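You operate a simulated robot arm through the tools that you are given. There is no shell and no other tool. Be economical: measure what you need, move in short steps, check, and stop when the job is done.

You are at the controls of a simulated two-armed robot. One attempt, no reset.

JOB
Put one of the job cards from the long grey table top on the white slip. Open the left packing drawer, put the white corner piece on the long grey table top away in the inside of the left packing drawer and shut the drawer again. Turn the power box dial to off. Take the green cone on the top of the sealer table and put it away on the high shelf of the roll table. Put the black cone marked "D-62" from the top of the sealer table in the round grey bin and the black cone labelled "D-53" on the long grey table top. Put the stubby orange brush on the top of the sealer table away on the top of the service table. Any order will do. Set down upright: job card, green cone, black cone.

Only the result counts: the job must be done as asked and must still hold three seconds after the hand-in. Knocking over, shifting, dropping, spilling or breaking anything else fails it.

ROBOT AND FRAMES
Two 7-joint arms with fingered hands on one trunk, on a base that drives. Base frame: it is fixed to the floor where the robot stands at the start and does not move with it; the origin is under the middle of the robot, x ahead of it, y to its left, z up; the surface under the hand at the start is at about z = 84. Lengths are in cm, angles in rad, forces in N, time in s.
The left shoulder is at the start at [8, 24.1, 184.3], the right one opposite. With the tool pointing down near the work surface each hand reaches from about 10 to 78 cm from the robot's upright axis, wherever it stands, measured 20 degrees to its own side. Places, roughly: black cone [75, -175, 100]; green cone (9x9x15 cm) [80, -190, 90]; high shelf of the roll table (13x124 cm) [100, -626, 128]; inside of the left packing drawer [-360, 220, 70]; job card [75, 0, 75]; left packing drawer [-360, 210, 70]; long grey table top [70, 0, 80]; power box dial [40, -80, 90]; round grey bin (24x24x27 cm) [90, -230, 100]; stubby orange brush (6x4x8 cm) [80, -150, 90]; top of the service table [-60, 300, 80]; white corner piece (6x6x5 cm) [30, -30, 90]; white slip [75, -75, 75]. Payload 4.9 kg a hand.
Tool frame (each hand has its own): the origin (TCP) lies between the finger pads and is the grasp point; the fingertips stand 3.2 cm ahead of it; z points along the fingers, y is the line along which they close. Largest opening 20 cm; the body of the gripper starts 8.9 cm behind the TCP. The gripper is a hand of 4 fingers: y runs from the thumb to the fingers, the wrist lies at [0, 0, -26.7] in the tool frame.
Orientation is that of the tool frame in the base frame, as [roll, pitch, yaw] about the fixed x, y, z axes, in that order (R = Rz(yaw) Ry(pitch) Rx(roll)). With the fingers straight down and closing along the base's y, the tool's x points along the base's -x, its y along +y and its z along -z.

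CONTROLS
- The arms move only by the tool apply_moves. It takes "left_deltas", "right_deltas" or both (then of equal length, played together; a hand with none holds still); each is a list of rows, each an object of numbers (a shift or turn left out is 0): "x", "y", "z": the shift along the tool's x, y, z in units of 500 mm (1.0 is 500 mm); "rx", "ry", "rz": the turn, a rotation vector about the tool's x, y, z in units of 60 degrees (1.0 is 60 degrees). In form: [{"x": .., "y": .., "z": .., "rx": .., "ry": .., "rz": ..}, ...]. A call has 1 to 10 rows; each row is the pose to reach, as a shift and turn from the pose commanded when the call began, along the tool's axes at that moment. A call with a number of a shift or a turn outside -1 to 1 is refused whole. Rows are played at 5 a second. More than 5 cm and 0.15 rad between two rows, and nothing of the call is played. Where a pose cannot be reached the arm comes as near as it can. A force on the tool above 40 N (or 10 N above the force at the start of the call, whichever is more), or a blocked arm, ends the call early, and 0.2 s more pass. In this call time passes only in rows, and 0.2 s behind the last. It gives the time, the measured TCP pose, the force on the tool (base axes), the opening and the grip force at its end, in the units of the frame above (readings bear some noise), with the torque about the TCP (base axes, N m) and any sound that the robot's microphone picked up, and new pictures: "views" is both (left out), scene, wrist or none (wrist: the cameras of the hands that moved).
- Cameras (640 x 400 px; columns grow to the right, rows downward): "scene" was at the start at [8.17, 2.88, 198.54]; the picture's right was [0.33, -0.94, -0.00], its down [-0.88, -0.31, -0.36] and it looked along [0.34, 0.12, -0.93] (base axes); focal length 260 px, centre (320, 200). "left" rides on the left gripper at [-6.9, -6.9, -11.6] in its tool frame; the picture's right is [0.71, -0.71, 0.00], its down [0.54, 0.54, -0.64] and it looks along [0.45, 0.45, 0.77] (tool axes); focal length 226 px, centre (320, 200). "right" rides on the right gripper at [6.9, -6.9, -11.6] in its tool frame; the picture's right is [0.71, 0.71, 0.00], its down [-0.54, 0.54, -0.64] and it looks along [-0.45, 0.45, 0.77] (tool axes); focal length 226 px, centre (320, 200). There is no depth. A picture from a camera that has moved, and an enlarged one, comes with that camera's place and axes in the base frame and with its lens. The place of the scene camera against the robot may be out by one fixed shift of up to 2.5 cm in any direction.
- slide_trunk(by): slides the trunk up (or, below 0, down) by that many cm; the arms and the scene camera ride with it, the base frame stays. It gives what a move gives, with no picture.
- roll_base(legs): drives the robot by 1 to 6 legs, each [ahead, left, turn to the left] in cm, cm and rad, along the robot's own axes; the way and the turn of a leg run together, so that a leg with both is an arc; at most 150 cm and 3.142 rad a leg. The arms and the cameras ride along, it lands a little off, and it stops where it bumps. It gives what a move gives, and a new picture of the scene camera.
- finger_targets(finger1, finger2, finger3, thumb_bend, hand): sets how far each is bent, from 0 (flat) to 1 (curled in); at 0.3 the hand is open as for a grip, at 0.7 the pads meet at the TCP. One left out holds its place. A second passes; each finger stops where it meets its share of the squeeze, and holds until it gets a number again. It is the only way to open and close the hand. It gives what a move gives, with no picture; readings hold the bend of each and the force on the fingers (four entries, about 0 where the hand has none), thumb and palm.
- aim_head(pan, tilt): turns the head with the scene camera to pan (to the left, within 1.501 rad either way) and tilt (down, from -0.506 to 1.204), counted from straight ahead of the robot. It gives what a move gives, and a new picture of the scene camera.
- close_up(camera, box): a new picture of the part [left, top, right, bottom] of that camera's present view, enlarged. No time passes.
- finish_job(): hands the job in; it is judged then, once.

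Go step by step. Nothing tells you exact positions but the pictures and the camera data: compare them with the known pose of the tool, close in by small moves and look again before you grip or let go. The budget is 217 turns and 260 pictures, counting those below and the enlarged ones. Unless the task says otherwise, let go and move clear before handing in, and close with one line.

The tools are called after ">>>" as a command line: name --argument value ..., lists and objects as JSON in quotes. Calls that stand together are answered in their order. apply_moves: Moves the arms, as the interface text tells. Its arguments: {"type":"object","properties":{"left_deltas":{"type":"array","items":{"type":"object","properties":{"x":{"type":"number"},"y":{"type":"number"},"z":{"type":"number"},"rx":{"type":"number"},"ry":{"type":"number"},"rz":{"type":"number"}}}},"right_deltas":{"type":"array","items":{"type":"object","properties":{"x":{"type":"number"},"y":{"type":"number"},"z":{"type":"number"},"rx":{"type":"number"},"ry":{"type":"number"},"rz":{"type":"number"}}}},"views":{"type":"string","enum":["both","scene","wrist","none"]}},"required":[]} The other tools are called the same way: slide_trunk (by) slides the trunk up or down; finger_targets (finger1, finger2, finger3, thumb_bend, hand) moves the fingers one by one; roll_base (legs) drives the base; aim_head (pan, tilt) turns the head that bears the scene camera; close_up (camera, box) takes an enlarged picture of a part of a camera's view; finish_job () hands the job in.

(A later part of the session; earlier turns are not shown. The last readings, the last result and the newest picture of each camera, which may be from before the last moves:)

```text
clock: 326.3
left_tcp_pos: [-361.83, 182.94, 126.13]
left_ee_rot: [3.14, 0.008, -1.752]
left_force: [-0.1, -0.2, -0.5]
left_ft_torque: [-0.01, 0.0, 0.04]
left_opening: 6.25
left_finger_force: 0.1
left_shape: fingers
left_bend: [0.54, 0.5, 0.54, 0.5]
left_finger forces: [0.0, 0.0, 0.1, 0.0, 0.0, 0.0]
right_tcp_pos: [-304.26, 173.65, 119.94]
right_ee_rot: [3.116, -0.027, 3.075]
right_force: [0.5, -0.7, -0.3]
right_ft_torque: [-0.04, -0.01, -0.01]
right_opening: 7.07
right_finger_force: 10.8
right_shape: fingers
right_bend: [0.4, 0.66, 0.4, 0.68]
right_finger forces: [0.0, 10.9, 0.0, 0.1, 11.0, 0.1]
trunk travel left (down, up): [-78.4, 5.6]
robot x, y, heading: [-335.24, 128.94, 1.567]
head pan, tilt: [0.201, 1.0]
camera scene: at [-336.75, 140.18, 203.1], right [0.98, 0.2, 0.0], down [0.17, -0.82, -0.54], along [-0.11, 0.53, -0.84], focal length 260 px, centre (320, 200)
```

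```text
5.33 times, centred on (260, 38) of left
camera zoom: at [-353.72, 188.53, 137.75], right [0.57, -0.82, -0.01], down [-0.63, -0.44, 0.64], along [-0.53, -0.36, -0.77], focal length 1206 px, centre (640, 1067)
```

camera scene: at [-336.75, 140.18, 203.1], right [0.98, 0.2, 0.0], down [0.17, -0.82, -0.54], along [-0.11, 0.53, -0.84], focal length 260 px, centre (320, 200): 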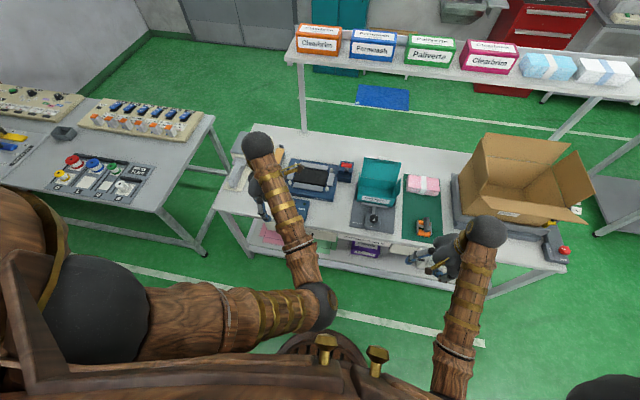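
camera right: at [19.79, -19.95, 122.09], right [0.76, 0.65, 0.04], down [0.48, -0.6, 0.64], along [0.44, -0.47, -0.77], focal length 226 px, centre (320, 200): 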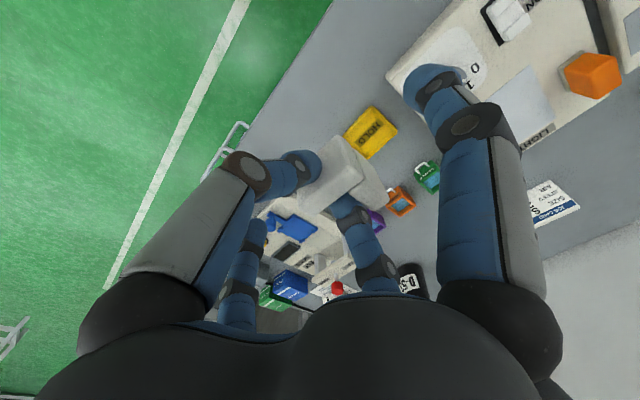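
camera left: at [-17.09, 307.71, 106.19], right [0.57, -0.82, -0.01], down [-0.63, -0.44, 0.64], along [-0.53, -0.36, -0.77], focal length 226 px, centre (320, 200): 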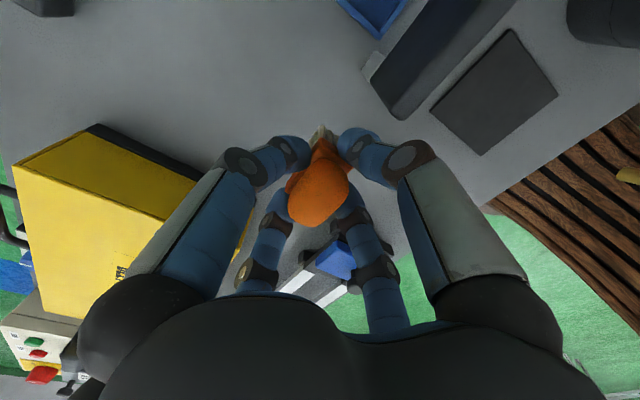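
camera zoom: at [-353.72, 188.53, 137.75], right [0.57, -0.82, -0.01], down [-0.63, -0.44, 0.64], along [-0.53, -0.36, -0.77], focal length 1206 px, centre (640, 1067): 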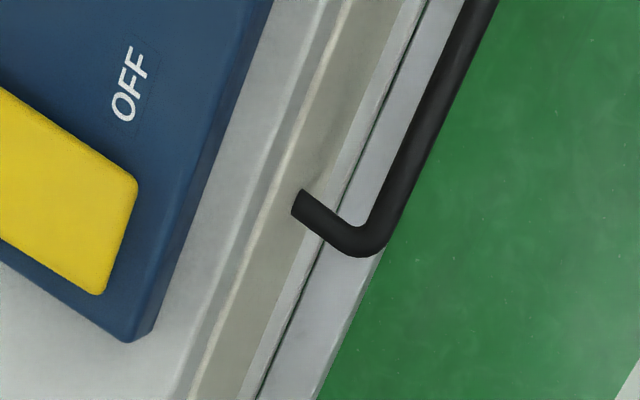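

The handle is a U-bar along x at y≈195, about 3 cm in front of the drawer face. I tilt the left hand ~48° forward, then lower the trunk 50 cm to reach it.

>>> apply_moves --left_deltas '[{"ry": -0.13}, {"ry": -0.26}, {"ry": -0.39}, {"ry": -0.52}, {"ry": -0.65}, {"ry": -0.78}, {"ry": -0.85}]' --views "none"

>>> slide_trunk --by -40

>>> apply_moves --left_deltas '[{"x": 0}]' --views "both"

```text
clock: 327.9
left_tcp_pos: [-361.61, 183.17, 126.2]
left_ee_rot: [3.139, 0.9, -1.756]
left_force: [0.3, -0.4, 0.1]
left_ft_torque: [-0.04, 0.01, 0.01]
left_opening: 6.24
left_finger_force: 0.0
left_shape: fingers
left_bend: [0.54, 0.5, 0.54, 0.5]
left_finger forces: [0.1, 0.0, 0.1, 0.0, 0.1, 0.0]
right_tcp_pos: [-304.12, 173.67, 119.75]
right_ee_rot: [3.116, -0.031, 3.074]
right_force: [0.3, -0.1, -0.6]
right_ft_torque: [0.0, 0.02, -0.03]
right_opening: 7.08
right_finger_force: 11.2
right_shape: fingers
right_bend: [0.4, 0.66, 0.4, 0.68]
right_finger forces: [0.1, 11.0, 0.0, 0.1, 10.9, 0.0]
trunk travel left (down, up): [-78.4, 5.6]
robot x, y, heading: [-335.17, 129.33, 1.566]
head pan, tilt: [0.201, 1.0]
```

```text
clock: 331.7
left_tcp_pos: [-361.65, 183.13, 86.28]
left_ee_rot: [3.137, 0.898, -1.754]
left_force: [-0.5, 0.9, 0.5]
left_ft_torque: [0.0, -0.04, 0.01]
left_opening: 6.24
left_finger_force: 0.0
left_shape: fingers
left_bend: [0.54, 0.5, 0.54, 0.5]
left_finger forces: [0.0, 0.0, 0.1, 0.0, 0.1, 0.1]
right_tcp_pos: [-304.27, 173.68, 79.88]
right_ee_rot: [3.115, -0.028, 3.073]
right_force: [-0.1, -0.8, 0.4]
right_ft_torque: [0.0, 0.0, -0.03]
right_opening: 7.09
right_finger_force: 11.3
right_shape: fingers
right_bend: [0.4, 0.66, 0.4, 0.68]
right_finger forces: [0.0, 11.0, 0.0, 0.1, 10.9, 0.1]
trunk travel left (down, up): [-38.4, 45.6]
robot x, y, heading: [-335.41, 129.49, 1.563]
head pan, tilt: [0.201, 1.0]
```

```text
clock: 332.1
left_tcp_pos: [-361.78, 182.96, 86.18]
left_ee_rot: [3.138, 0.899, -1.756]
left_force: [-0.2, -0.3, 0.5]
left_ft_torque: [0.02, -0.01, -0.02]
left_opening: 6.26
left_finger_force: 0.1
left_shape: fingers
left_bend: [0.54, 0.5, 0.54, 0.5]
left_finger forces: [0.0, 0.0, 0.1, 0.1, 0.1, 0.1]
right_tcp_pos: [-304.18, 173.56, 79.79]
right_ee_rot: [3.115, -0.029, 3.075]
right_force: [0.2, 1.0, -0.5]
right_ft_torque: [0.0, 0.0, 0.02]
right_opening: 7.1
right_finger_force: 11.2
right_shape: fingers
right_bend: [0.4, 0.66, 0.4, 0.68]
right_finger forces: [0.0, 11.0, 0.0, 0.0, 10.9, 0.0]
trunk travel left (down, up): [-38.4, 45.6]
robot x, y, heading: [-335.22, 129.01, 1.573]
head pan, tilt: [0.201, 1.0]
camera scene: at [-336.62, 140.17, 163.1], right [0.98, 0.2, 0.0], down [0.16, -0.83, -0.54], along [-0.11, 0.53, -0.84], focal length 260 px, centre (320, 200)
camera left: at [-355.72, 177.16, 98.72], right [0.61, -0.56, -0.55], down [-0.69, -0.73, -0.02], along [-0.39, 0.39, -0.83], focal length 226 px, centre (320, 200)
```

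scene: 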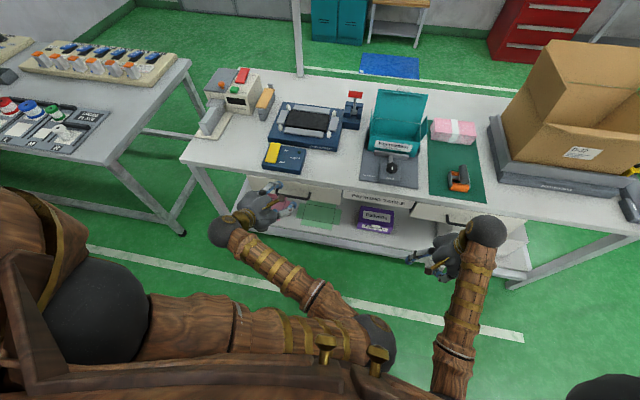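
left: 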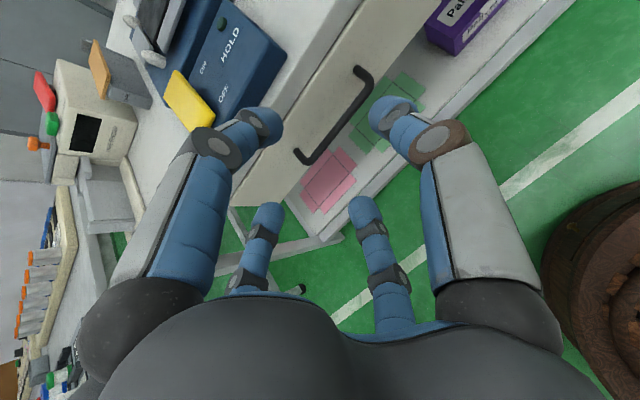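

The bar runs from x=-365 to -353 at y≈194.8, z≈73.2. A near-horizontal approach is better: tilt further, align yaw, and shape the fingers (1/3 as pinch pair).

>>> apply_moves --left_deltas '[{"ry": -0.125}, {"ry": -0.25}, {"ry": -0.375}, {"ry": -0.5}]' --views "none"

>>> apply_moves --left_deltas '[{"rx": -0.09}, {"rx": -0.17}]' --views "none"

>>> finger_targets --hand "left" --finger1 0.52 --finger2 0.2 --finger3 0.52 --thumb_bend 0.2

>>> close_up --camera "left" --box '[0, 0, 639, 399]'

```text
clock: 333.1
left_tcp_pos: [-359.95, 188.35, 87.73]
left_ee_rot: [3.133, 1.424, -1.762]
left_force: [-0.7, 0.3, -1.3]
left_ft_torque: [0.01, -0.02, 0.0]
left_opening: 6.23
left_finger_force: 0.1
left_shape: fingers
left_bend: [0.54, 0.5, 0.54, 0.5]
left_finger forces: [0.0, 0.1, 0.1, 0.1, 0.0, 0.1]
left hand out of reach, approached as far as the arm can: row 3, 4
right_tcp_pos: [-304.21, 173.55, 79.82]
right_ee_rot: [3.118, -0.028, 3.075]
right_force: [0.2, -0.3, -0.3]
right_ft_torque: [-0.01, -0.01, 0.01]
right_opening: 7.09
right_finger_force: 10.3
right_shape: fingers
right_bend: [0.4, 0.66, 0.4, 0.68]
right_finger forces: [0.1, 10.9, 0.1, 0.0, 10.9, 0.0]
trunk travel left (down, up): [-38.4, 45.6]
robot x, y, heading: [-334.85, 129.12, 1.572]
head pan, tilt: [0.201, 1.0]
```

```text
clock: 333.7
left_tcp_pos: [-359.69, 188.33, 87.69]
left_ee_rot: [2.95, 1.422, -1.766]
left_force: [0.1, -0.6, -1.0]
left_ft_torque: [0.04, -0.01, 0.0]
left_opening: 6.23
left_finger_force: 0.0
left_shape: fingers
left_bend: [0.54, 0.5, 0.54, 0.5]
left_finger forces: [0.1, 0.1, 0.0, 0.0, 0.0, 0.0]
right_tcp_pos: [-304.1, 173.62, 79.91]
right_ee_rot: [3.115, -0.028, 3.074]
right_force: [0.5, 0.6, -1.0]
right_ft_torque: [-0.02, -0.03, 0.0]
right_opening: 7.11
right_finger_force: 11.1
right_shape: fingers
right_bend: [0.4, 0.66, 0.4, 0.68]
right_finger forces: [0.1, 10.9, 0.0, 0.1, 10.8, 0.0]
trunk travel left (down, up): [-38.4, 45.6]
robot x, y, heading: [-334.9, 129.4, 1.569]
head pan, tilt: [0.201, 1.0]
```

```text
clock: 334.7
left_tcp_pos: [-359.73, 188.39, 87.76]
left_ee_rot: [2.951, 1.424, -1.767]
left_force: [0.0, 0.6, -0.2]
left_ft_torque: [-0.04, -0.02, 0.01]
left_opening: 12.19
left_finger_force: 0.0
left_shape: fingers
left_bend: [0.52, 0.2, 0.52, 0.2]
left_finger forces: [0.0, 0.1, 0.0, 0.0, 0.0, 0.0]
right_tcp_pos: [-304.13, 173.59, 79.86]
right_ee_rot: [3.113, -0.027, 3.073]
right_force: [-0.7, 0.5, -0.6]
right_ft_torque: [0.03, -0.01, 0.0]
right_opening: 7.1
right_finger_force: 11.1
right_shape: fingers
right_bend: [0.4, 0.66, 0.4, 0.68]
right_finger forces: [0.0, 11.0, 0.1, 0.0, 10.9, 0.0]
trunk travel left (down, up): [-38.4, 45.6]
robot x, y, heading: [-335.21, 129.01, 1.563]
head pan, tilt: [0.201, 1.0]
```

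```text
1.00 times, centred on (320, 200) of left (not enlarged: the box is as wide or as high as the picture)
camera zoom: at [-352.57, 177.95, 95.97], right [0.69, -0.11, -0.72], down [-0.56, -0.71, -0.43], along [-0.47, 0.69, -0.55], focal length 226 px, centre (320, 200)
```

zoom: 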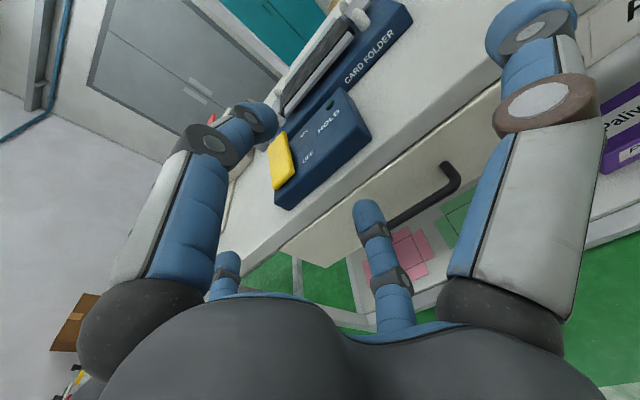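

The hand is now horizontal, pointing at the drawer at y≈188. Lower the trunk 14.3 cm to the bar height and view.

>>> slide_trunk --by -14.3

>>> apply_moves --left_deltas '[{"y": -0.014}]' --views "both"

```text
clock: 336.4
left_tcp_pos: [-359.66, 188.31, 73.45]
left_ee_rot: [2.953, 1.422, -1.765]
left_force: [0.3, 0.1, -0.8]
left_ft_torque: [0.0, 0.04, -0.02]
left_opening: 12.24
left_finger_force: 0.0
left_shape: fingers
left_bend: [0.52, 0.2, 0.52, 0.2]
left_finger forces: [0.0, 0.1, 0.1, 0.0, 0.1, 0.0]
right_tcp_pos: [-304.27, 173.55, 65.5]
right_ee_rot: [3.114, -0.03, 3.073]
right_force: [-0.6, 0.7, -0.3]
right_ft_torque: [-0.01, -0.01, 0.02]
right_opening: 7.09
right_finger_force: 11.2
right_shape: fingers
right_bend: [0.4, 0.66, 0.4, 0.68]
right_finger forces: [0.1, 11.0, 0.0, 0.1, 11.0, 0.0]
trunk travel left (down, up): [-24.1, 59.9]
robot x, y, heading: [-335.32, 129.2, 1.567]
head pan, tilt: [0.201, 1.0]
```

```text
clock: 336.8
left_tcp_pos: [-359.01, 188.4, 73.42]
left_ee_rot: [2.946, 1.422, -1.77]
left_force: [-0.7, 0.7, -0.4]
left_ft_torque: [0.01, -0.01, 0.04]
left_opening: 12.21
left_finger_force: 0.1
left_shape: fingers
left_bend: [0.52, 0.2, 0.52, 0.2]
left_finger forces: [0.0, 0.0, 0.0, 0.0, 0.0, 0.0]
right_tcp_pos: [-304.15, 173.63, 65.52]
right_ee_rot: [3.114, -0.03, 3.073]
right_force: [-0.5, 0.3, 0.3]
right_ft_torque: [0.0, -0.01, -0.02]
right_opening: 7.09
right_finger_force: 11.3
right_shape: fingers
right_bend: [0.4, 0.66, 0.4, 0.68]
right_finger forces: [0.0, 11.0, 0.0, 0.0, 10.8, 0.0]
trunk travel left (down, up): [-24.1, 59.9]
robot x, y, heading: [-334.87, 129.5, 1.564]
head pan, tilt: [0.201, 1.0]
camera scene: at [-336.59, 140.15, 148.8], right [0.98, 0.2, 0.0], down [0.16, -0.83, -0.54], along [-0.11, 0.53, -0.84], focal length 260 px, centre (320, 200)
camera left: at [-351.88, 177.93, 81.64], right [0.69, -0.11, -0.72], down [-0.56, -0.71, -0.43], along [-0.47, 0.69, -0.55], focal length 226 px, centre (320, 200)
```

scene: 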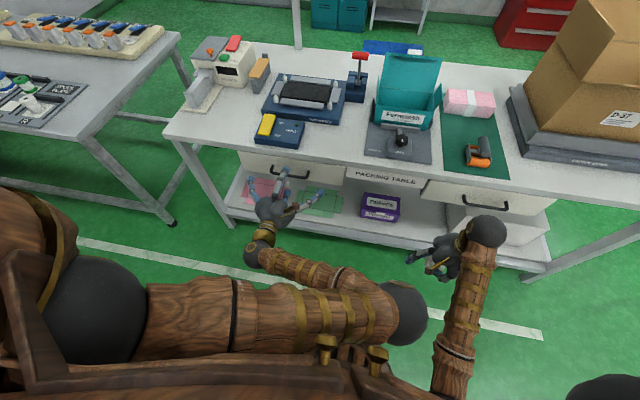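
left: 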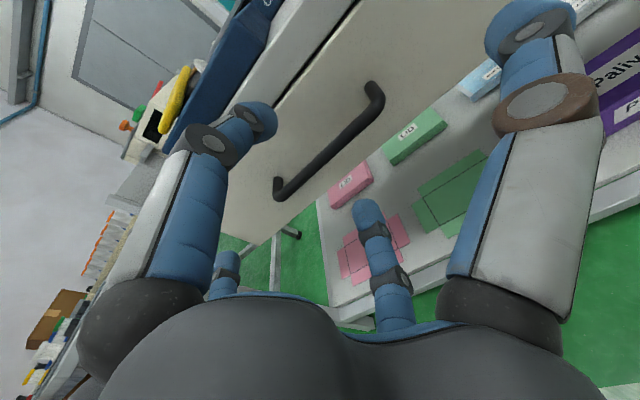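

The bar lies right between the upper and lower finger. Advance 5 cm along the tool axis and look.

>>> apply_moves --left_deltas '[{"z": 0.04, "y": -0.006}, {"z": 0.08, "y": -0.006}, {"z": 0.1, "y": -0.006}]' --views "wrist"

```text
clock: 337.6
left_tcp_pos: [-358.83, 193.36, 72.69]
left_ee_rot: [2.952, 1.422, -1.765]
left_force: [1.2, -0.7, -0.9]
left_ft_torque: [0.01, 0.01, 0.01]
left_opening: 12.23
left_finger_force: 0.0
left_shape: fingers
left_bend: [0.52, 0.2, 0.52, 0.2]
left_finger forces: [0.0, 0.0, 0.0, 0.1, 0.0, 0.1]
right_tcp_pos: [-304.06, 173.47, 65.38]
right_ee_rot: [3.117, -0.026, 3.073]
right_force: [0.6, -0.3, 0.5]
right_ft_torque: [-0.02, 0.02, 0.02]
right_opening: 7.09
right_finger_force: 11.0
right_shape: fingers
right_bend: [0.4, 0.66, 0.4, 0.68]
right_finger forces: [0.1, 11.0, 0.0, 0.0, 11.0, 0.1]
trunk travel left (down, up): [-24.1, 59.9]
robot x, y, heading: [-335.2, 129.3, 1.559]
head pan, tilt: [0.201, 1.0]
camera left: at [-351.61, 182.9, 80.94], right [0.69, -0.11, -0.72], down [-0.56, -0.71, -0.43], along [-0.47, 0.69, -0.55], focal length 226 px, centre (320, 200)
```

left: 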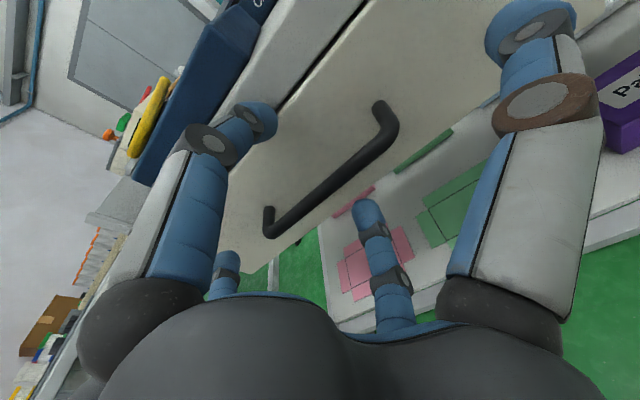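

Now close fingers 1 and 3 on the bar.

>>> finger_targets --hand "left" --finger1 0.75 --finger3 0.75

>>> close_up --camera "left" --box '[160, 50, 480, 250]'

```text
clock: 338.6
left_tcp_pos: [-358.64, 193.15, 72.62]
left_ee_rot: [2.953, 1.42, -1.763]
left_force: [0.5, 0.4, -7.0]
left_ft_torque: [-0.15, -0.02, -0.01]
left_opening: 10.99
left_finger_force: 6.7
left_shape: fingers
left_bend: [0.74, 0.2, 0.66, 0.2]
left_finger forces: [2.8, 0.0, 10.0, 0.0, 0.1, 0.1]
right_tcp_pos: [-304.06, 173.64, 65.58]
right_ee_rot: [3.117, -0.029, 3.074]
right_force: [0.5, 0.3, -0.7]
right_ft_torque: [0.01, -0.02, 0.0]
right_opening: 7.06
right_finger_force: 10.6
right_shape: fingers
right_bend: [0.4, 0.66, 0.4, 0.68]
right_finger forces: [0.1, 11.0, 0.0, 0.0, 10.9, 0.1]
trunk travel left (down, up): [-24.1, 59.9]
robot x, y, heading: [-334.94, 129.29, 1.566]
head pan, tilt: [0.201, 1.0]
```

```text
2.00 times, centred on (320, 150) of left
camera zoom: at [-351.61, 182.92, 80.89], right [0.69, -0.11, -0.72], down [-0.56, -0.71, -0.43], along [-0.47, 0.69, -0.55], focal length 452 px, centre (320, 300)
```

zoom: 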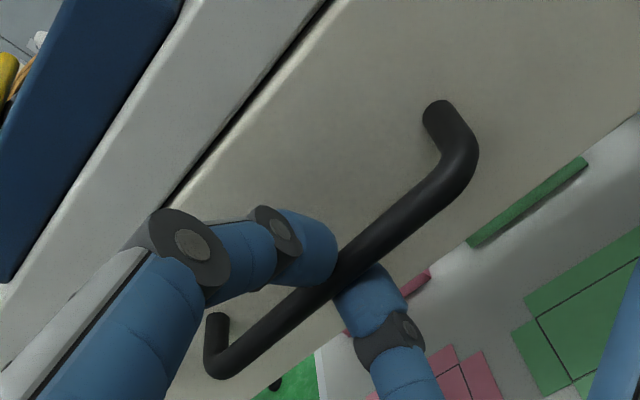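

The bar is gripped. Before pulling, check the room behind the robot.

>>> finger_targets --hand "left" --finger1 0.85 --finger3 0.8

>>> aim_head --pan 1.5 --tilt 0.7

>>> aim_head --pan -1.5 --tilt 0.7

```text
clock: 339.6
left_tcp_pos: [-358.74, 193.36, 72.71]
left_ee_rot: [2.951, 1.423, -1.769]
left_force: [-1.3, 0.7, 3.9]
left_ft_torque: [0.09, -0.03, 0.02]
left_opening: 11.02
left_finger_force: 9.5
left_shape: fingers
left_bend: [0.77, 0.2, 0.66, 0.2]
left_finger forces: [11.3, 0.0, 7.9, 0.0, 0.0, 0.0]
right_tcp_pos: [-304.12, 173.58, 65.46]
right_ee_rot: [3.116, -0.03, 3.074]
right_force: [-0.4, -0.3, 0.3]
right_ft_torque: [0.0, -0.03, -0.02]
right_opening: 7.08
right_finger_force: 10.5
right_shape: fingers
right_bend: [0.4, 0.66, 0.4, 0.68]
right_finger forces: [0.0, 11.1, 0.1, 0.1, 11.0, 0.1]
trunk travel left (down, up): [-24.1, 59.9]
robot x, y, heading: [-335.42, 129.15, 1.568]
head pan, tilt: [0.201, 1.0]
```

```text
clock: 341.1
left_tcp_pos: [-358.83, 193.27, 72.9]
left_ee_rot: [2.949, 1.422, -1.764]
left_force: [-0.9, 1.7, 5.0]
left_ft_torque: [0.1, -0.03, 0.03]
left_opening: 11.0
left_finger_force: 10.3
left_shape: fingers
left_bend: [0.77, 0.2, 0.66, 0.2]
left_finger forces: [11.8, 0.0, 7.7, 0.1, 0.1, 0.0]
right_tcp_pos: [-304.09, 173.73, 65.54]
right_ee_rot: [3.116, -0.027, 3.074]
right_force: [-0.6, -0.7, 0.2]
right_ft_torque: [0.02, -0.01, 0.05]
right_opening: 7.11
right_finger_force: 10.6
right_shape: fingers
right_bend: [0.4, 0.66, 0.4, 0.68]
right_finger forces: [0.1, 11.0, 0.0, 0.1, 10.9, 0.0]
trunk travel left (down, up): [-24.1, 59.9]
robot x, y, heading: [-335.15, 128.99, 1.564]
head pan, tilt: [1.499, 0.7]
camera scene: at [-343.72, 133.95, 151.14], right [0.08, 1.0, 0.0], down [0.64, -0.05, -0.76], along [-0.76, 0.06, -0.64], focal length 260 px, centre (320, 200)
```

scene: 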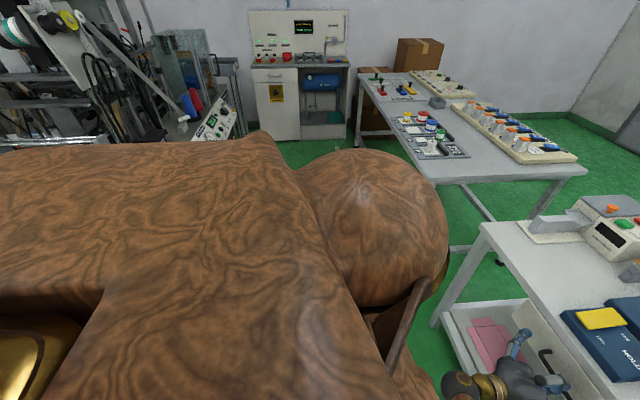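

```text
clock: 343.7
left_tcp_pos: [-358.75, 193.2, 72.71]
left_ee_rot: [2.948, 1.422, -1.764]
left_force: [-0.1, 0.6, 5.4]
left_ft_torque: [0.17, -0.02, 0.01]
left_opening: 10.98
left_finger_force: 9.9
left_shape: fingers
left_bend: [0.77, 0.2, 0.66, 0.2]
left_finger forces: [11.9, 0.0, 7.9, 0.0, 0.0, 0.1]
right_tcp_pos: [-304.06, 173.58, 65.52]
right_ee_rot: [3.116, -0.027, 3.074]
right_force: [0.4, -0.1, -0.2]
right_ft_torque: [-0.02, -0.03, -0.02]
right_opening: 7.1
right_finger_force: 11.8
right_shape: fingers
right_bend: [0.4, 0.66, 0.4, 0.68]
right_finger forces: [0.1, 11.0, 0.1, 0.0, 10.9, 0.0]
trunk travel left (down, up): [-24.1, 59.9]
robot x, y, heading: [-335.06, 129.54, 1.573]
head pan, tilt: [-1.499, 0.7]
camera scene: at [-326.77, 133.88, 151.14], right [0.07, -1.0, 0.0], down [-0.64, -0.04, -0.76], along [0.76, 0.05, -0.64], focal length 260 px, centre (320, 200)
```

scene: 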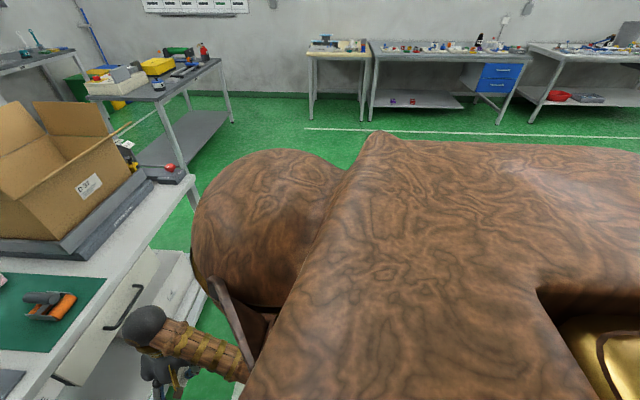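

There's roughly 20 cm behind. Pull by backing the base 14 cm.

>>> roll_base --legs '[[-14, 0, 0]]'

>>> aim_head --pan 0.3 --tilt 1.1

```text
clock: 345.0
left_tcp_pos: [-358.82, 179.16, 72.72]
left_ee_rot: [2.95, 1.422, -1.766]
left_force: [-0.5, -0.6, -0.1]
left_ft_torque: [-0.01, 0.01, -0.04]
left_opening: 11.01
left_finger_force: 0.0
left_shape: fingers
left_bend: [0.79, 0.2, 0.68, 0.2]
left_finger forces: [0.0, 0.0, 0.1, 0.0, 0.1, 0.0]
right_tcp_pos: [-304.17, 159.48, 65.62]
right_ee_rot: [3.115, -0.029, 3.076]
right_force: [-0.3, 0.8, 0.5]
right_ft_torque: [0.02, -0.02, 0.01]
right_opening: 7.09
right_finger_force: 10.9
right_shape: fingers
right_bend: [0.4, 0.66, 0.4, 0.68]
right_finger forces: [0.0, 11.0, 0.0, 0.1, 11.0, 0.0]
trunk travel left (down, up): [-24.1, 59.9]
robot x, y, heading: [-335.36, 114.94, 1.565]
head pan, tilt: [-1.499, 0.7]
camera scene: at [-326.83, 119.77, 151.14], right [0.07, -1.0, 0.0], down [-0.64, -0.04, -0.76], along [0.76, 0.05, -0.64], focal length 260 px, centre (320, 200)
```

scene: 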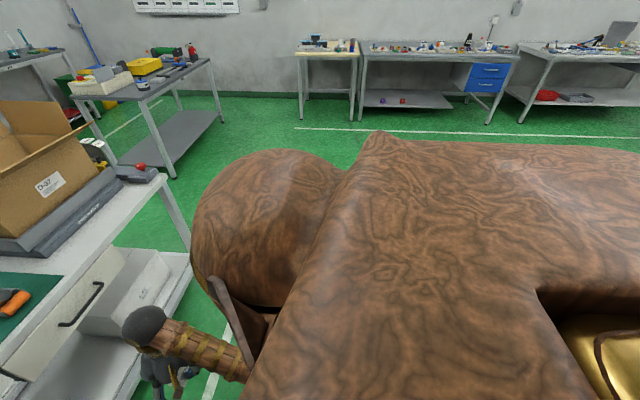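

```text
clock: 346.8
left_tcp_pos: [-358.91, 179.28, 72.67]
left_ee_rot: [2.952, 1.423, -1.767]
left_force: [0.3, 1.1, 1.3]
left_ft_torque: [-0.02, -0.01, -0.01]
left_opening: 11.02
left_finger_force: 0.1
left_shape: fingers
left_bend: [0.79, 0.2, 0.68, 0.2]
left_finger forces: [0.0, 0.0, 0.1, 0.0, 0.0, 0.0]
right_tcp_pos: [-304.21, 159.53, 65.6]
right_ee_rot: [3.116, -0.027, 3.075]
right_force: [-0.2, 1.8, -0.3]
right_ft_torque: [-0.01, 0.03, 0.01]
right_opening: 7.12
right_finger_force: 11.2
right_shape: fingers
right_bend: [0.4, 0.66, 0.4, 0.68]
right_finger forces: [0.0, 10.8, 0.0, 0.1, 10.8, 0.0]
trunk travel left (down, up): [-24.1, 59.9]
robot x, y, heading: [-335.36, 115.37, 1.568]
head pan, tilt: [0.3, 1.1]
camera scene: at [-337.15, 125.34, 148.14], right [0.96, 0.29, 0.0], down [0.26, -0.85, -0.45], along [-0.13, 0.43, -0.89], focal length 260 px, centre (320, 200)
```

scene: 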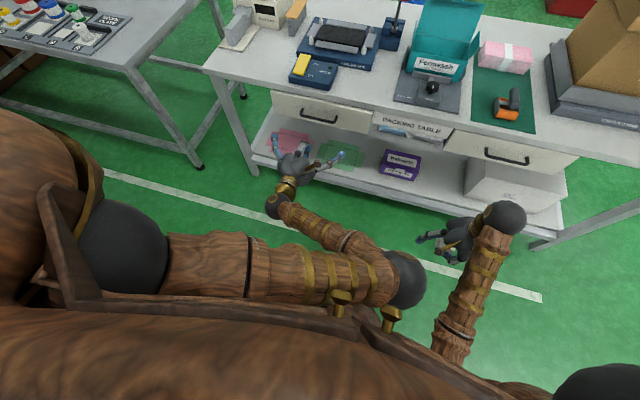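

The grip slipped off the bar. I'll use a steeper tilt (~42° from vertical), so the upper finger sits behind the bar. Re-shape and re-tilt.

>>> finger_targets --hand "left" --finger1 0.6 --finger2 0.2 --finger3 0.48 --thumb_bend 0.2

>>> apply_moves --left_deltas '[{"ry": 0.13, "x": -0.03}, {"ry": 0.26, "x": -0.06}, {"ry": 0.39, "x": -0.09}, {"ry": 0.52, "x": -0.12}, {"ry": 0.65, "x": -0.14}]' --views "wrist"

```text
clock: 347.8
left_tcp_pos: [-358.78, 179.21, 72.7]
left_ee_rot: [2.952, 1.423, -1.766]
left_force: [-0.2, 0.7, 0.1]
left_ft_torque: [-0.02, 0.01, 0.01]
left_opening: 11.52
left_finger_force: 0.1
left_shape: fingers
left_bend: [0.6, 0.2, 0.48, 0.2]
left_finger forces: [0.0, 0.0, 0.0, 0.0, 0.1, 0.0]
right_tcp_pos: [-304.2, 159.64, 65.56]
right_ee_rot: [3.116, -0.029, 3.074]
right_force: [0.3, 0.4, -1.2]
right_ft_torque: [-0.02, 0.0, 0.01]
right_opening: 7.11
right_finger_force: 11.2
right_shape: fingers
right_bend: [0.4, 0.66, 0.4, 0.68]
right_finger forces: [0.0, 11.0, 0.0, 0.0, 10.9, 0.1]
trunk travel left (down, up): [-24.1, 59.9]
robot x, y, heading: [-335.24, 115.39, 1.569]
head pan, tilt: [0.3, 1.1]
```

```text
clock: 349.0
left_tcp_pos: [-358.64, 180.27, 79.62]
left_ee_rot: [3.103, 0.741, -1.601]
left_force: [-0.9, -0.3, 0.0]
left_ft_torque: [-0.01, 0.02, 0.01]
left_opening: 11.54
left_finger_force: 0.0
left_shape: fingers
left_bend: [0.6, 0.2, 0.48, 0.2]
left_finger forces: [0.0, 0.0, 0.1, 0.1, 0.1, 0.1]
right_tcp_pos: [-304.25, 159.61, 65.53]
right_ee_rot: [3.116, -0.028, 3.075]
right_force: [1.3, 1.0, -0.7]
right_ft_torque: [-0.03, -0.03, -0.01]
right_opening: 7.1
right_finger_force: 11.1
right_shape: fingers
right_bend: [0.4, 0.66, 0.4, 0.68]
right_finger forces: [0.0, 11.0, 0.0, 0.1, 11.0, 0.0]
trunk travel left (down, up): [-24.1, 59.9]
robot x, y, heading: [-335.26, 115.05, 1.567]
head pan, tilt: [0.3, 1.1]
camera left: at [-351.35, 177.58, 92.56], right [0.69, -0.52, -0.5], down [-0.54, -0.83, 0.12], along [-0.48, 0.19, -0.86], focal length 226 px, centre (320, 200)
```

left: 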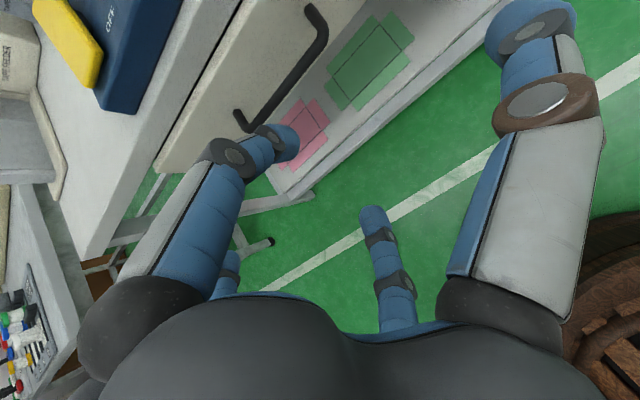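

The drawer is still shut (bar at y≈195). I pull the arm back a bit, then bring the base forward so the hand is at the pre-approach point.

>>> apply_moves --left_deltas '[{"x": 0.054, "z": -0.037}, {"x": 0.108, "z": -0.074}, {"x": 0.162, "z": -0.111}]' --views "none"

>>> roll_base --legs '[[18.5, 0, 0]]'

>>> close_up --camera "left" --box '[0, 0, 639, 399]'

```text
clock: 349.8
left_tcp_pos: [-358.84, 170.55, 78.18]
left_ee_rot: [3.103, 0.746, -1.601]
left_force: [0.0, -0.5, 0.5]
left_ft_torque: [0.02, 0.0, 0.03]
left_opening: 11.57
left_finger_force: 0.1
left_shape: fingers
left_bend: [0.6, 0.2, 0.48, 0.2]
left_finger forces: [0.0, 0.0, 0.0, 0.0, 0.0, 0.1]
right_tcp_pos: [-304.31, 159.54, 65.5]
right_ee_rot: [3.116, -0.028, 3.074]
right_force: [0.4, -0.2, 0.8]
right_ft_torque: [0.01, 0.01, -0.02]
right_opening: 7.11
right_finger_force: 11.1
right_shape: fingers
right_bend: [0.4, 0.66, 0.4, 0.68]
right_finger forces: [0.1, 11.1, 0.0, 0.0, 11.1, 0.0]
trunk travel left (down, up): [-24.1, 59.9]
robot x, y, heading: [-334.96, 115.08, 1.569]
head pan, tilt: [0.3, 1.1]
```

```text
clock: 351.4
left_tcp_pos: [-358.6, 189.25, 78.06]
left_ee_rot: [3.103, 0.743, -1.604]
left_force: [0.6, 0.4, -0.6]
left_ft_torque: [-0.02, 0.0, -0.02]
left_opening: 11.52
left_finger_force: 0.0
left_shape: fingers
left_bend: [0.6, 0.2, 0.48, 0.2]
left_finger forces: [0.0, 0.0, 0.0, 0.1, 0.1, 0.1]
right_tcp_pos: [-304.12, 178.08, 65.36]
right_ee_rot: [3.117, -0.027, 3.072]
right_force: [-0.8, 1.3, -0.3]
right_ft_torque: [-0.02, 0.0, 0.01]
right_opening: 7.08
right_finger_force: 10.9
right_shape: fingers
right_bend: [0.4, 0.66, 0.4, 0.68]
right_finger forces: [0.0, 11.0, 0.1, 0.0, 11.0, 0.1]
trunk travel left (down, up): [-24.1, 59.9]
robot x, y, heading: [-335.3, 133.5, 1.564]
head pan, tilt: [0.3, 1.1]
camera scene: at [-337.07, 143.91, 148.13], right [0.96, 0.29, 0.0], down [0.26, -0.85, -0.45], along [-0.13, 0.43, -0.89], focal length 260 px, centre (320, 200)
```

scene: 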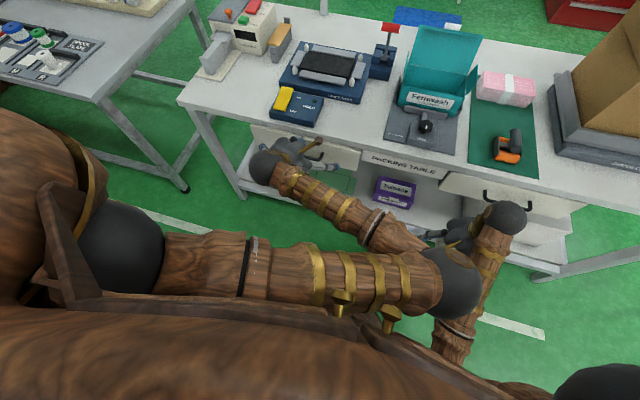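

```text
1.00 times, centred on (320, 200) of left (not enlarged: the box is as wide or as high as the picture)
camera zoom: at [-351.23, 186.47, 91.1], right [0.69, -0.53, -0.5], down [-0.54, -0.83, 0.12], along [-0.48, 0.19, -0.86], focal length 226 px, centre (320, 200)
```

zoom: 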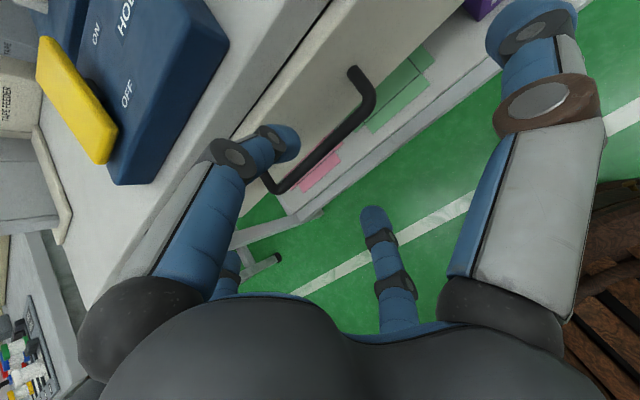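

Advance along the tool axis toward the bar.

>>> apply_moves --left_deltas '[{"z": 0.03}, {"z": 0.06}, {"z": 0.09}, {"z": 0.11}]' --views "wrist"

```text
clock: 352.4
left_tcp_pos: [-358.68, 192.86, 73.98]
left_ee_rot: [3.103, 0.742, -1.605]
left_force: [-0.3, -0.3, -0.1]
left_ft_torque: [-0.03, 0.02, 0.01]
left_opening: 11.53
left_finger_force: 0.0
left_shape: fingers
left_bend: [0.6, 0.2, 0.48, 0.2]
left_finger forces: [0.0, 0.0, 0.1, 0.0, 0.1, 0.0]
right_tcp_pos: [-303.97, 178.07, 65.49]
right_ee_rot: [3.115, -0.028, 3.071]
right_force: [0.5, 0.0, -0.8]
right_ft_torque: [-0.01, -0.03, -0.02]
right_opening: 7.07
right_finger_force: 10.9
right_shape: fingers
right_bend: [0.4, 0.66, 0.4, 0.68]
right_finger forces: [0.0, 11.0, 0.0, 0.1, 11.0, 0.0]
trunk travel left (down, up): [-24.1, 59.9]
robot x, y, heading: [-335.28, 133.46, 1.565]
head pan, tilt: [0.3, 1.1]
camera left: at [-351.34, 190.15, 87.03], right [0.69, -0.53, -0.5], down [-0.55, -0.83, 0.12], along [-0.48, 0.19, -0.86], focal length 226 px, centre (320, 200)
```

left: 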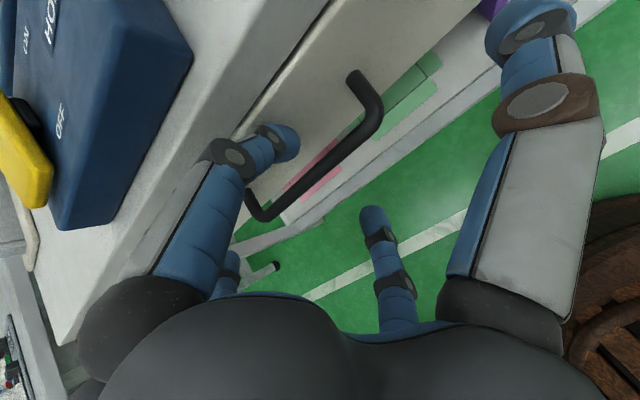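

A bit further, then close-up.

>>> apply_moves --left_deltas '[{"z": 0.012}, {"z": 0.024}, {"z": 0.03, "x": -0.006}]' --views "none"

>>> close_up --camera "left" --box '[200, 60, 420, 240]'

```text
clock: 353.1
left_tcp_pos: [-358.63, 194.04, 73.24]
left_ee_rot: [3.104, 0.744, -1.603]
left_force: [-0.3, -5.6, 0.7]
left_ft_torque: [0.05, 0.01, 0.02]
left_opening: 11.35
left_finger_force: 2.9
left_shape: fingers
left_bend: [0.62, 0.2, 0.48, 0.2]
left_finger forces: [5.4, 0.1, 0.0, 0.0, 0.0, 0.0]
right_tcp_pos: [-304.03, 177.9, 65.63]
right_ee_rot: [3.115, -0.028, 3.071]
right_force: [-0.2, 0.2, -0.6]
right_ft_torque: [0.01, -0.03, 0.0]
right_opening: 7.09
right_finger_force: 11.0
right_shape: fingers
right_bend: [0.4, 0.66, 0.4, 0.68]
right_finger forces: [0.0, 11.0, 0.1, 0.1, 11.0, 0.0]
trunk travel left (down, up): [-24.1, 59.9]
robot x, y, heading: [-335.14, 133.52, 1.567]
head pan, tilt: [0.3, 1.1]
```

```text
2.22 times, centred on (310, 150) of left
camera zoom: at [-351.34, 191.35, 86.2], right [0.69, -0.52, -0.5], down [-0.54, -0.83, 0.12], along [-0.48, 0.19, -0.86], focal length 502 px, centre (342, 311)
```

zoom: 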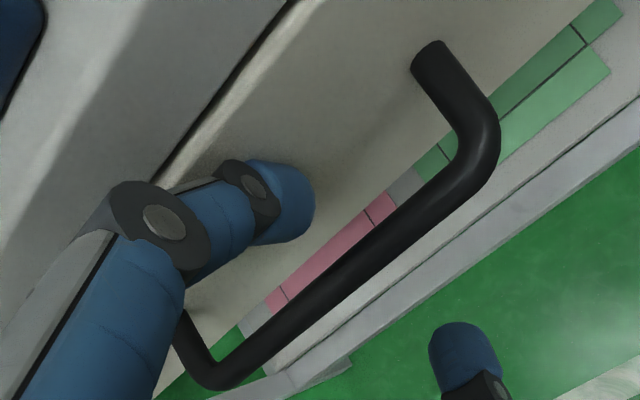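

The upper finger is behind the bar touching the drawer face. Back off 3 mm, then close fingers 1 and 3.

>>> apply_moves --left_deltas '[{"z": 0.004, "x": 0.008}]' --views "none"

>>> finger_targets --hand "left" --finger1 0.85 --finger3 0.85

>>> close_up --camera "left" --box '[200, 60, 420, 240]'

```text
clock: 353.6
left_tcp_pos: [-358.65, 194.04, 72.81]
left_ee_rot: [3.104, 0.742, -1.605]
left_force: [0.1, -2.8, -0.5]
left_ft_torque: [0.03, 0.03, 0.01]
left_opening: 11.37
left_finger_force: 2.0
left_shape: fingers
left_bend: [0.62, 0.2, 0.48, 0.2]
left_finger forces: [3.8, 0.0, 0.1, 0.0, 0.1, 0.1]
right_tcp_pos: [-304.12, 177.98, 65.52]
right_ee_rot: [3.115, -0.028, 3.072]
right_force: [0.0, -0.6, -0.4]
right_ft_torque: [0.0, -0.02, 0.05]
right_opening: 7.12
right_finger_force: 10.7
right_shape: fingers
right_bend: [0.4, 0.66, 0.4, 0.68]
right_finger forces: [0.0, 11.0, 0.1, 0.0, 11.0, 0.0]
trunk travel left (down, up): [-24.1, 59.9]
robot x, y, heading: [-335.3, 133.78, 1.572]
head pan, tilt: [0.3, 1.1]
```

```text
clock: 354.6
left_tcp_pos: [-358.55, 194.03, 72.84]
left_ee_rot: [3.104, 0.744, -1.603]
left_force: [0.5, -0.2, -5.2]
left_ft_torque: [0.06, -0.04, 0.02]
left_opening: 10.97
left_finger_force: 9.7
left_shape: fingers
left_bend: [0.78, 0.2, 0.67, 0.2]
left_finger forces: [9.4, 0.0, 10.4, 0.0, 0.0, 0.0]
right_tcp_pos: [-304.09, 178.05, 65.55]
right_ee_rot: [3.118, -0.027, 3.071]
right_force: [-0.1, 0.1, -0.6]
right_ft_torque: [0.01, -0.01, 0.04]
right_opening: 7.09
right_finger_force: 11.0
right_shape: fingers
right_bend: [0.4, 0.66, 0.4, 0.68]
right_finger forces: [0.1, 11.0, 0.0, 0.0, 11.0, 0.0]
trunk travel left (down, up): [-24.1, 59.9]
robot x, y, heading: [-335.21, 133.53, 1.565]
head pan, tilt: [0.3, 1.1]
```

```text
2.22 times, centred on (310, 150) of left
camera zoom: at [-351.34, 191.26, 85.71], right [0.69, -0.53, -0.5], down [-0.54, -0.83, 0.12], along [-0.48, 0.19, -0.86], focal length 502 px, centre (342, 311)
```

zoom: 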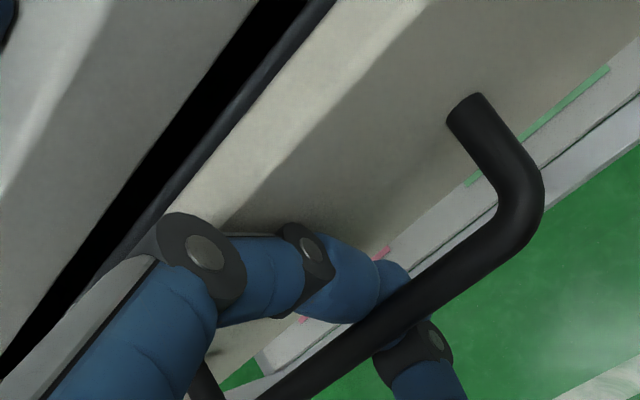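

It is hooked and the drawer already opened a little. Pull back with the base 18 cm.

>>> roll_base --legs '[[-18, 0, 0]]'

>>> close_up --camera "left" --box '[0, 0, 639, 399]'

```text
clock: 356.1
left_tcp_pos: [-358.56, 175.98, 72.91]
left_ee_rot: [3.104, 0.746, -1.605]
left_force: [1.3, -0.1, -5.0]
left_ft_torque: [0.15, -0.02, -0.02]
left_opening: 10.94
left_finger_force: 13.9
left_shape: fingers
left_bend: [0.79, 0.2, 0.67, 0.2]
left_finger forces: [15.8, 0.1, 10.8, 0.0, 0.0, 0.0]
right_tcp_pos: [-303.96, 160.01, 65.56]
right_ee_rot: [3.116, -0.028, 3.072]
right_force: [0.3, -0.5, 0.2]
right_ft_torque: [0.02, 0.0, 0.0]
right_opening: 7.1
right_finger_force: 11.0
right_shape: fingers
right_bend: [0.4, 0.66, 0.4, 0.68]
right_finger forces: [0.0, 10.9, 0.0, 0.0, 11.0, 0.0]
trunk travel left (down, up): [-24.1, 59.9]
robot x, y, heading: [-334.95, 115.54, 1.564]
head pan, tilt: [0.3, 1.1]
camera scene: at [-337.16, 125.75, 148.15], right [0.96, 0.29, 0.0], down [0.26, -0.85, -0.45], along [-0.13, 0.43, -0.89], focal length 260 px, centre (320, 200)
```

scene: 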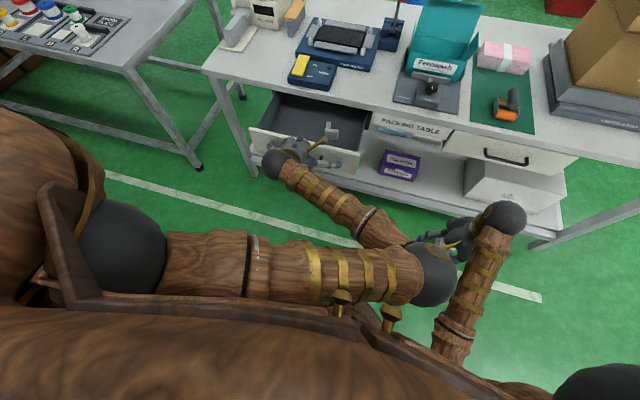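

```text
1.00 times, centred on (320, 200) of left (not enlarged: the box is as wide or as high as the picture)
camera zoom: at [-351.37, 173.21, 85.8], right [0.69, -0.53, -0.5], down [-0.55, -0.83, 0.12], along [-0.48, 0.19, -0.86], focal length 226 px, centre (320, 200)
```

zoom: 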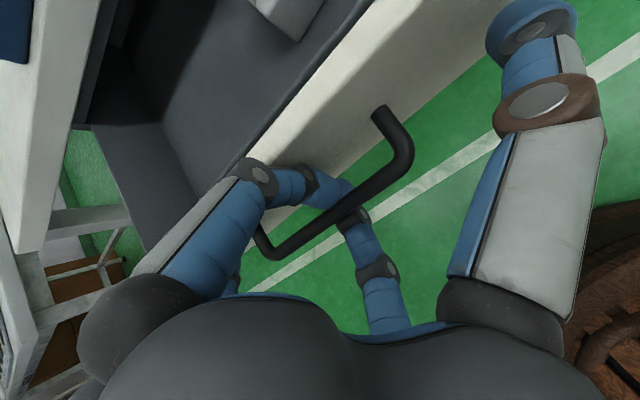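

The drawer is open about 19 cm. Release the handle, retract the left hand, raise, and lift the trunk 20 cm.

>>> finger_targets --hand "left" --finger1 0.5 --finger3 0.4

>>> apply_moves --left_deltas '[{"x": -0.02, "z": -0.03}, {"x": -0.04, "z": -0.08}, {"x": -0.06, "z": -0.15}, {"x": -0.11, "z": -0.22}, {"x": -0.17, "z": -0.29}, {"x": -0.23, "z": -0.36}, {"x": -0.29, "z": -0.42}]' --views "both"

>>> slide_trunk --by 20

```text
clock: 357.1
left_tcp_pos: [-358.69, 175.96, 72.8]
left_ee_rot: [3.102, 0.743, -1.606]
left_force: [0.4, -1.0, -0.6]
left_ft_torque: [0.0, 0.04, 0.01]
left_opening: 12.42
left_finger_force: 0.1
left_shape: fingers
left_bend: [0.5, 0.2, 0.4, 0.2]
left_finger forces: [0.0, 0.0, 0.0, 0.1, 0.0, 0.0]
right_tcp_pos: [-304.1, 159.93, 65.49]
right_ee_rot: [3.116, -0.027, 3.07]
right_force: [-0.5, 1.6, -0.9]
right_ft_torque: [-0.01, -0.02, 0.0]
right_opening: 7.09
right_finger_force: 10.9
right_shape: fingers
right_bend: [0.4, 0.66, 0.4, 0.68]
right_finger forces: [0.0, 11.0, 0.0, 0.1, 11.0, 0.0]
trunk travel left (down, up): [-24.1, 59.9]
robot x, y, heading: [-334.79, 115.6, 1.565]
head pan, tilt: [0.3, 1.1]
```

```text
clock: 358.7
left_tcp_pos: [-358.05, 174.14, 97.83]
left_ee_rot: [3.103, 0.742, -1.605]
left_force: [-0.1, -0.2, 0.2]
left_ft_torque: [-0.03, -0.01, 0.0]
left_opening: 12.43
left_finger_force: 0.1
left_shape: fingers
left_bend: [0.5, 0.2, 0.4, 0.2]
left_finger forces: [0.0, 0.0, 0.0, 0.0, 0.0, 0.0]
left hand out of reach, approached as far as the arm can: row 6, 7
right_tcp_pos: [-304.14, 159.98, 65.57]
right_ee_rot: [3.114, -0.027, 3.071]
right_force: [0.2, -0.5, -0.4]
right_ft_torque: [0.02, 0.02, 0.0]
right_opening: 7.09
right_finger_force: 11.1
right_shape: fingers
right_bend: [0.4, 0.66, 0.4, 0.68]
right_finger forces: [0.1, 10.9, 0.0, 0.1, 11.0, 0.0]
trunk travel left (down, up): [-24.1, 59.9]
robot x, y, heading: [-335.19, 115.64, 1.564]
head pan, tilt: [0.3, 1.1]
camera scene: at [-337.15, 125.79, 148.13], right [0.96, 0.29, 0.0], down [0.26, -0.85, -0.45], along [-0.13, 0.43, -0.89], focal length 260 px, centre (320, 200)
camera left: at [-350.67, 171.48, 110.79], right [0.69, -0.53, -0.5], down [-0.54, -0.83, 0.12], along [-0.48, 0.19, -0.86], focal length 226 px, centre (320, 200)
```

scene: 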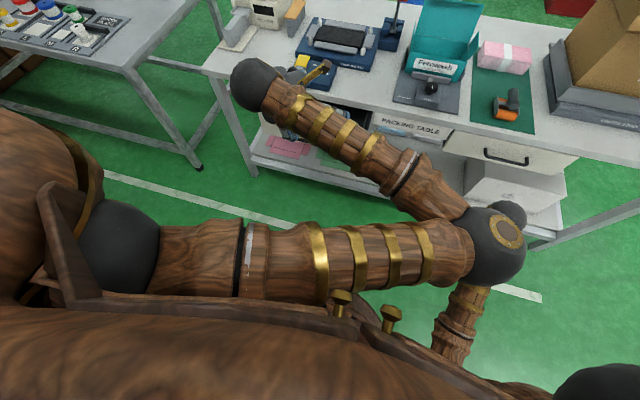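
left: 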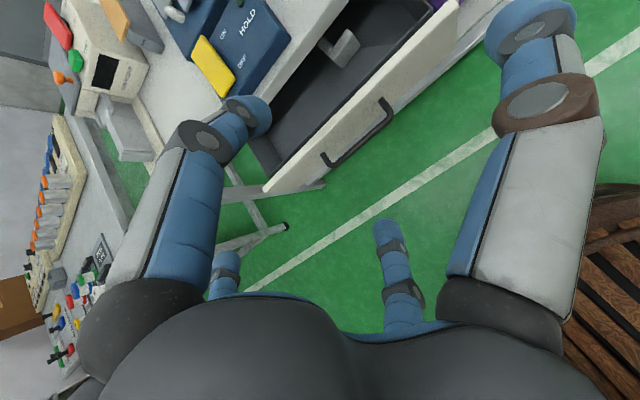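

```text
clock: 360.8
left_tcp_pos: [-357.88, 174.16, 117.74]
left_ee_rot: [3.104, 0.741, -1.606]
left_force: [0.3, 1.4, -0.4]
left_ft_torque: [-0.01, -0.02, -0.01]
left_opening: 12.45
left_finger_force: 0.1
left_shape: fingers
left_bend: [0.5, 0.2, 0.4, 0.2]
left_finger forces: [0.1, 0.1, 0.0, 0.0, 0.0, 0.0]
right_tcp_pos: [-304.25, 159.92, 85.45]
right_ee_rot: [3.115, -0.028, 3.073]
right_force: [-0.3, 0.5, -0.6]
right_ft_torque: [-0.05, -0.01, 0.03]
right_opening: 7.1
right_finger_force: 11.2
right_shape: fingers
right_bend: [0.4, 0.66, 0.4, 0.68]
right_finger forces: [0.0, 11.0, 0.0, 0.0, 11.0, 0.0]
trunk travel left (down, up): [-44.1, 39.9]
robot x, y, heading: [-335.21, 115.88, 1.564]
head pan, tilt: [0.3, 1.1]
```

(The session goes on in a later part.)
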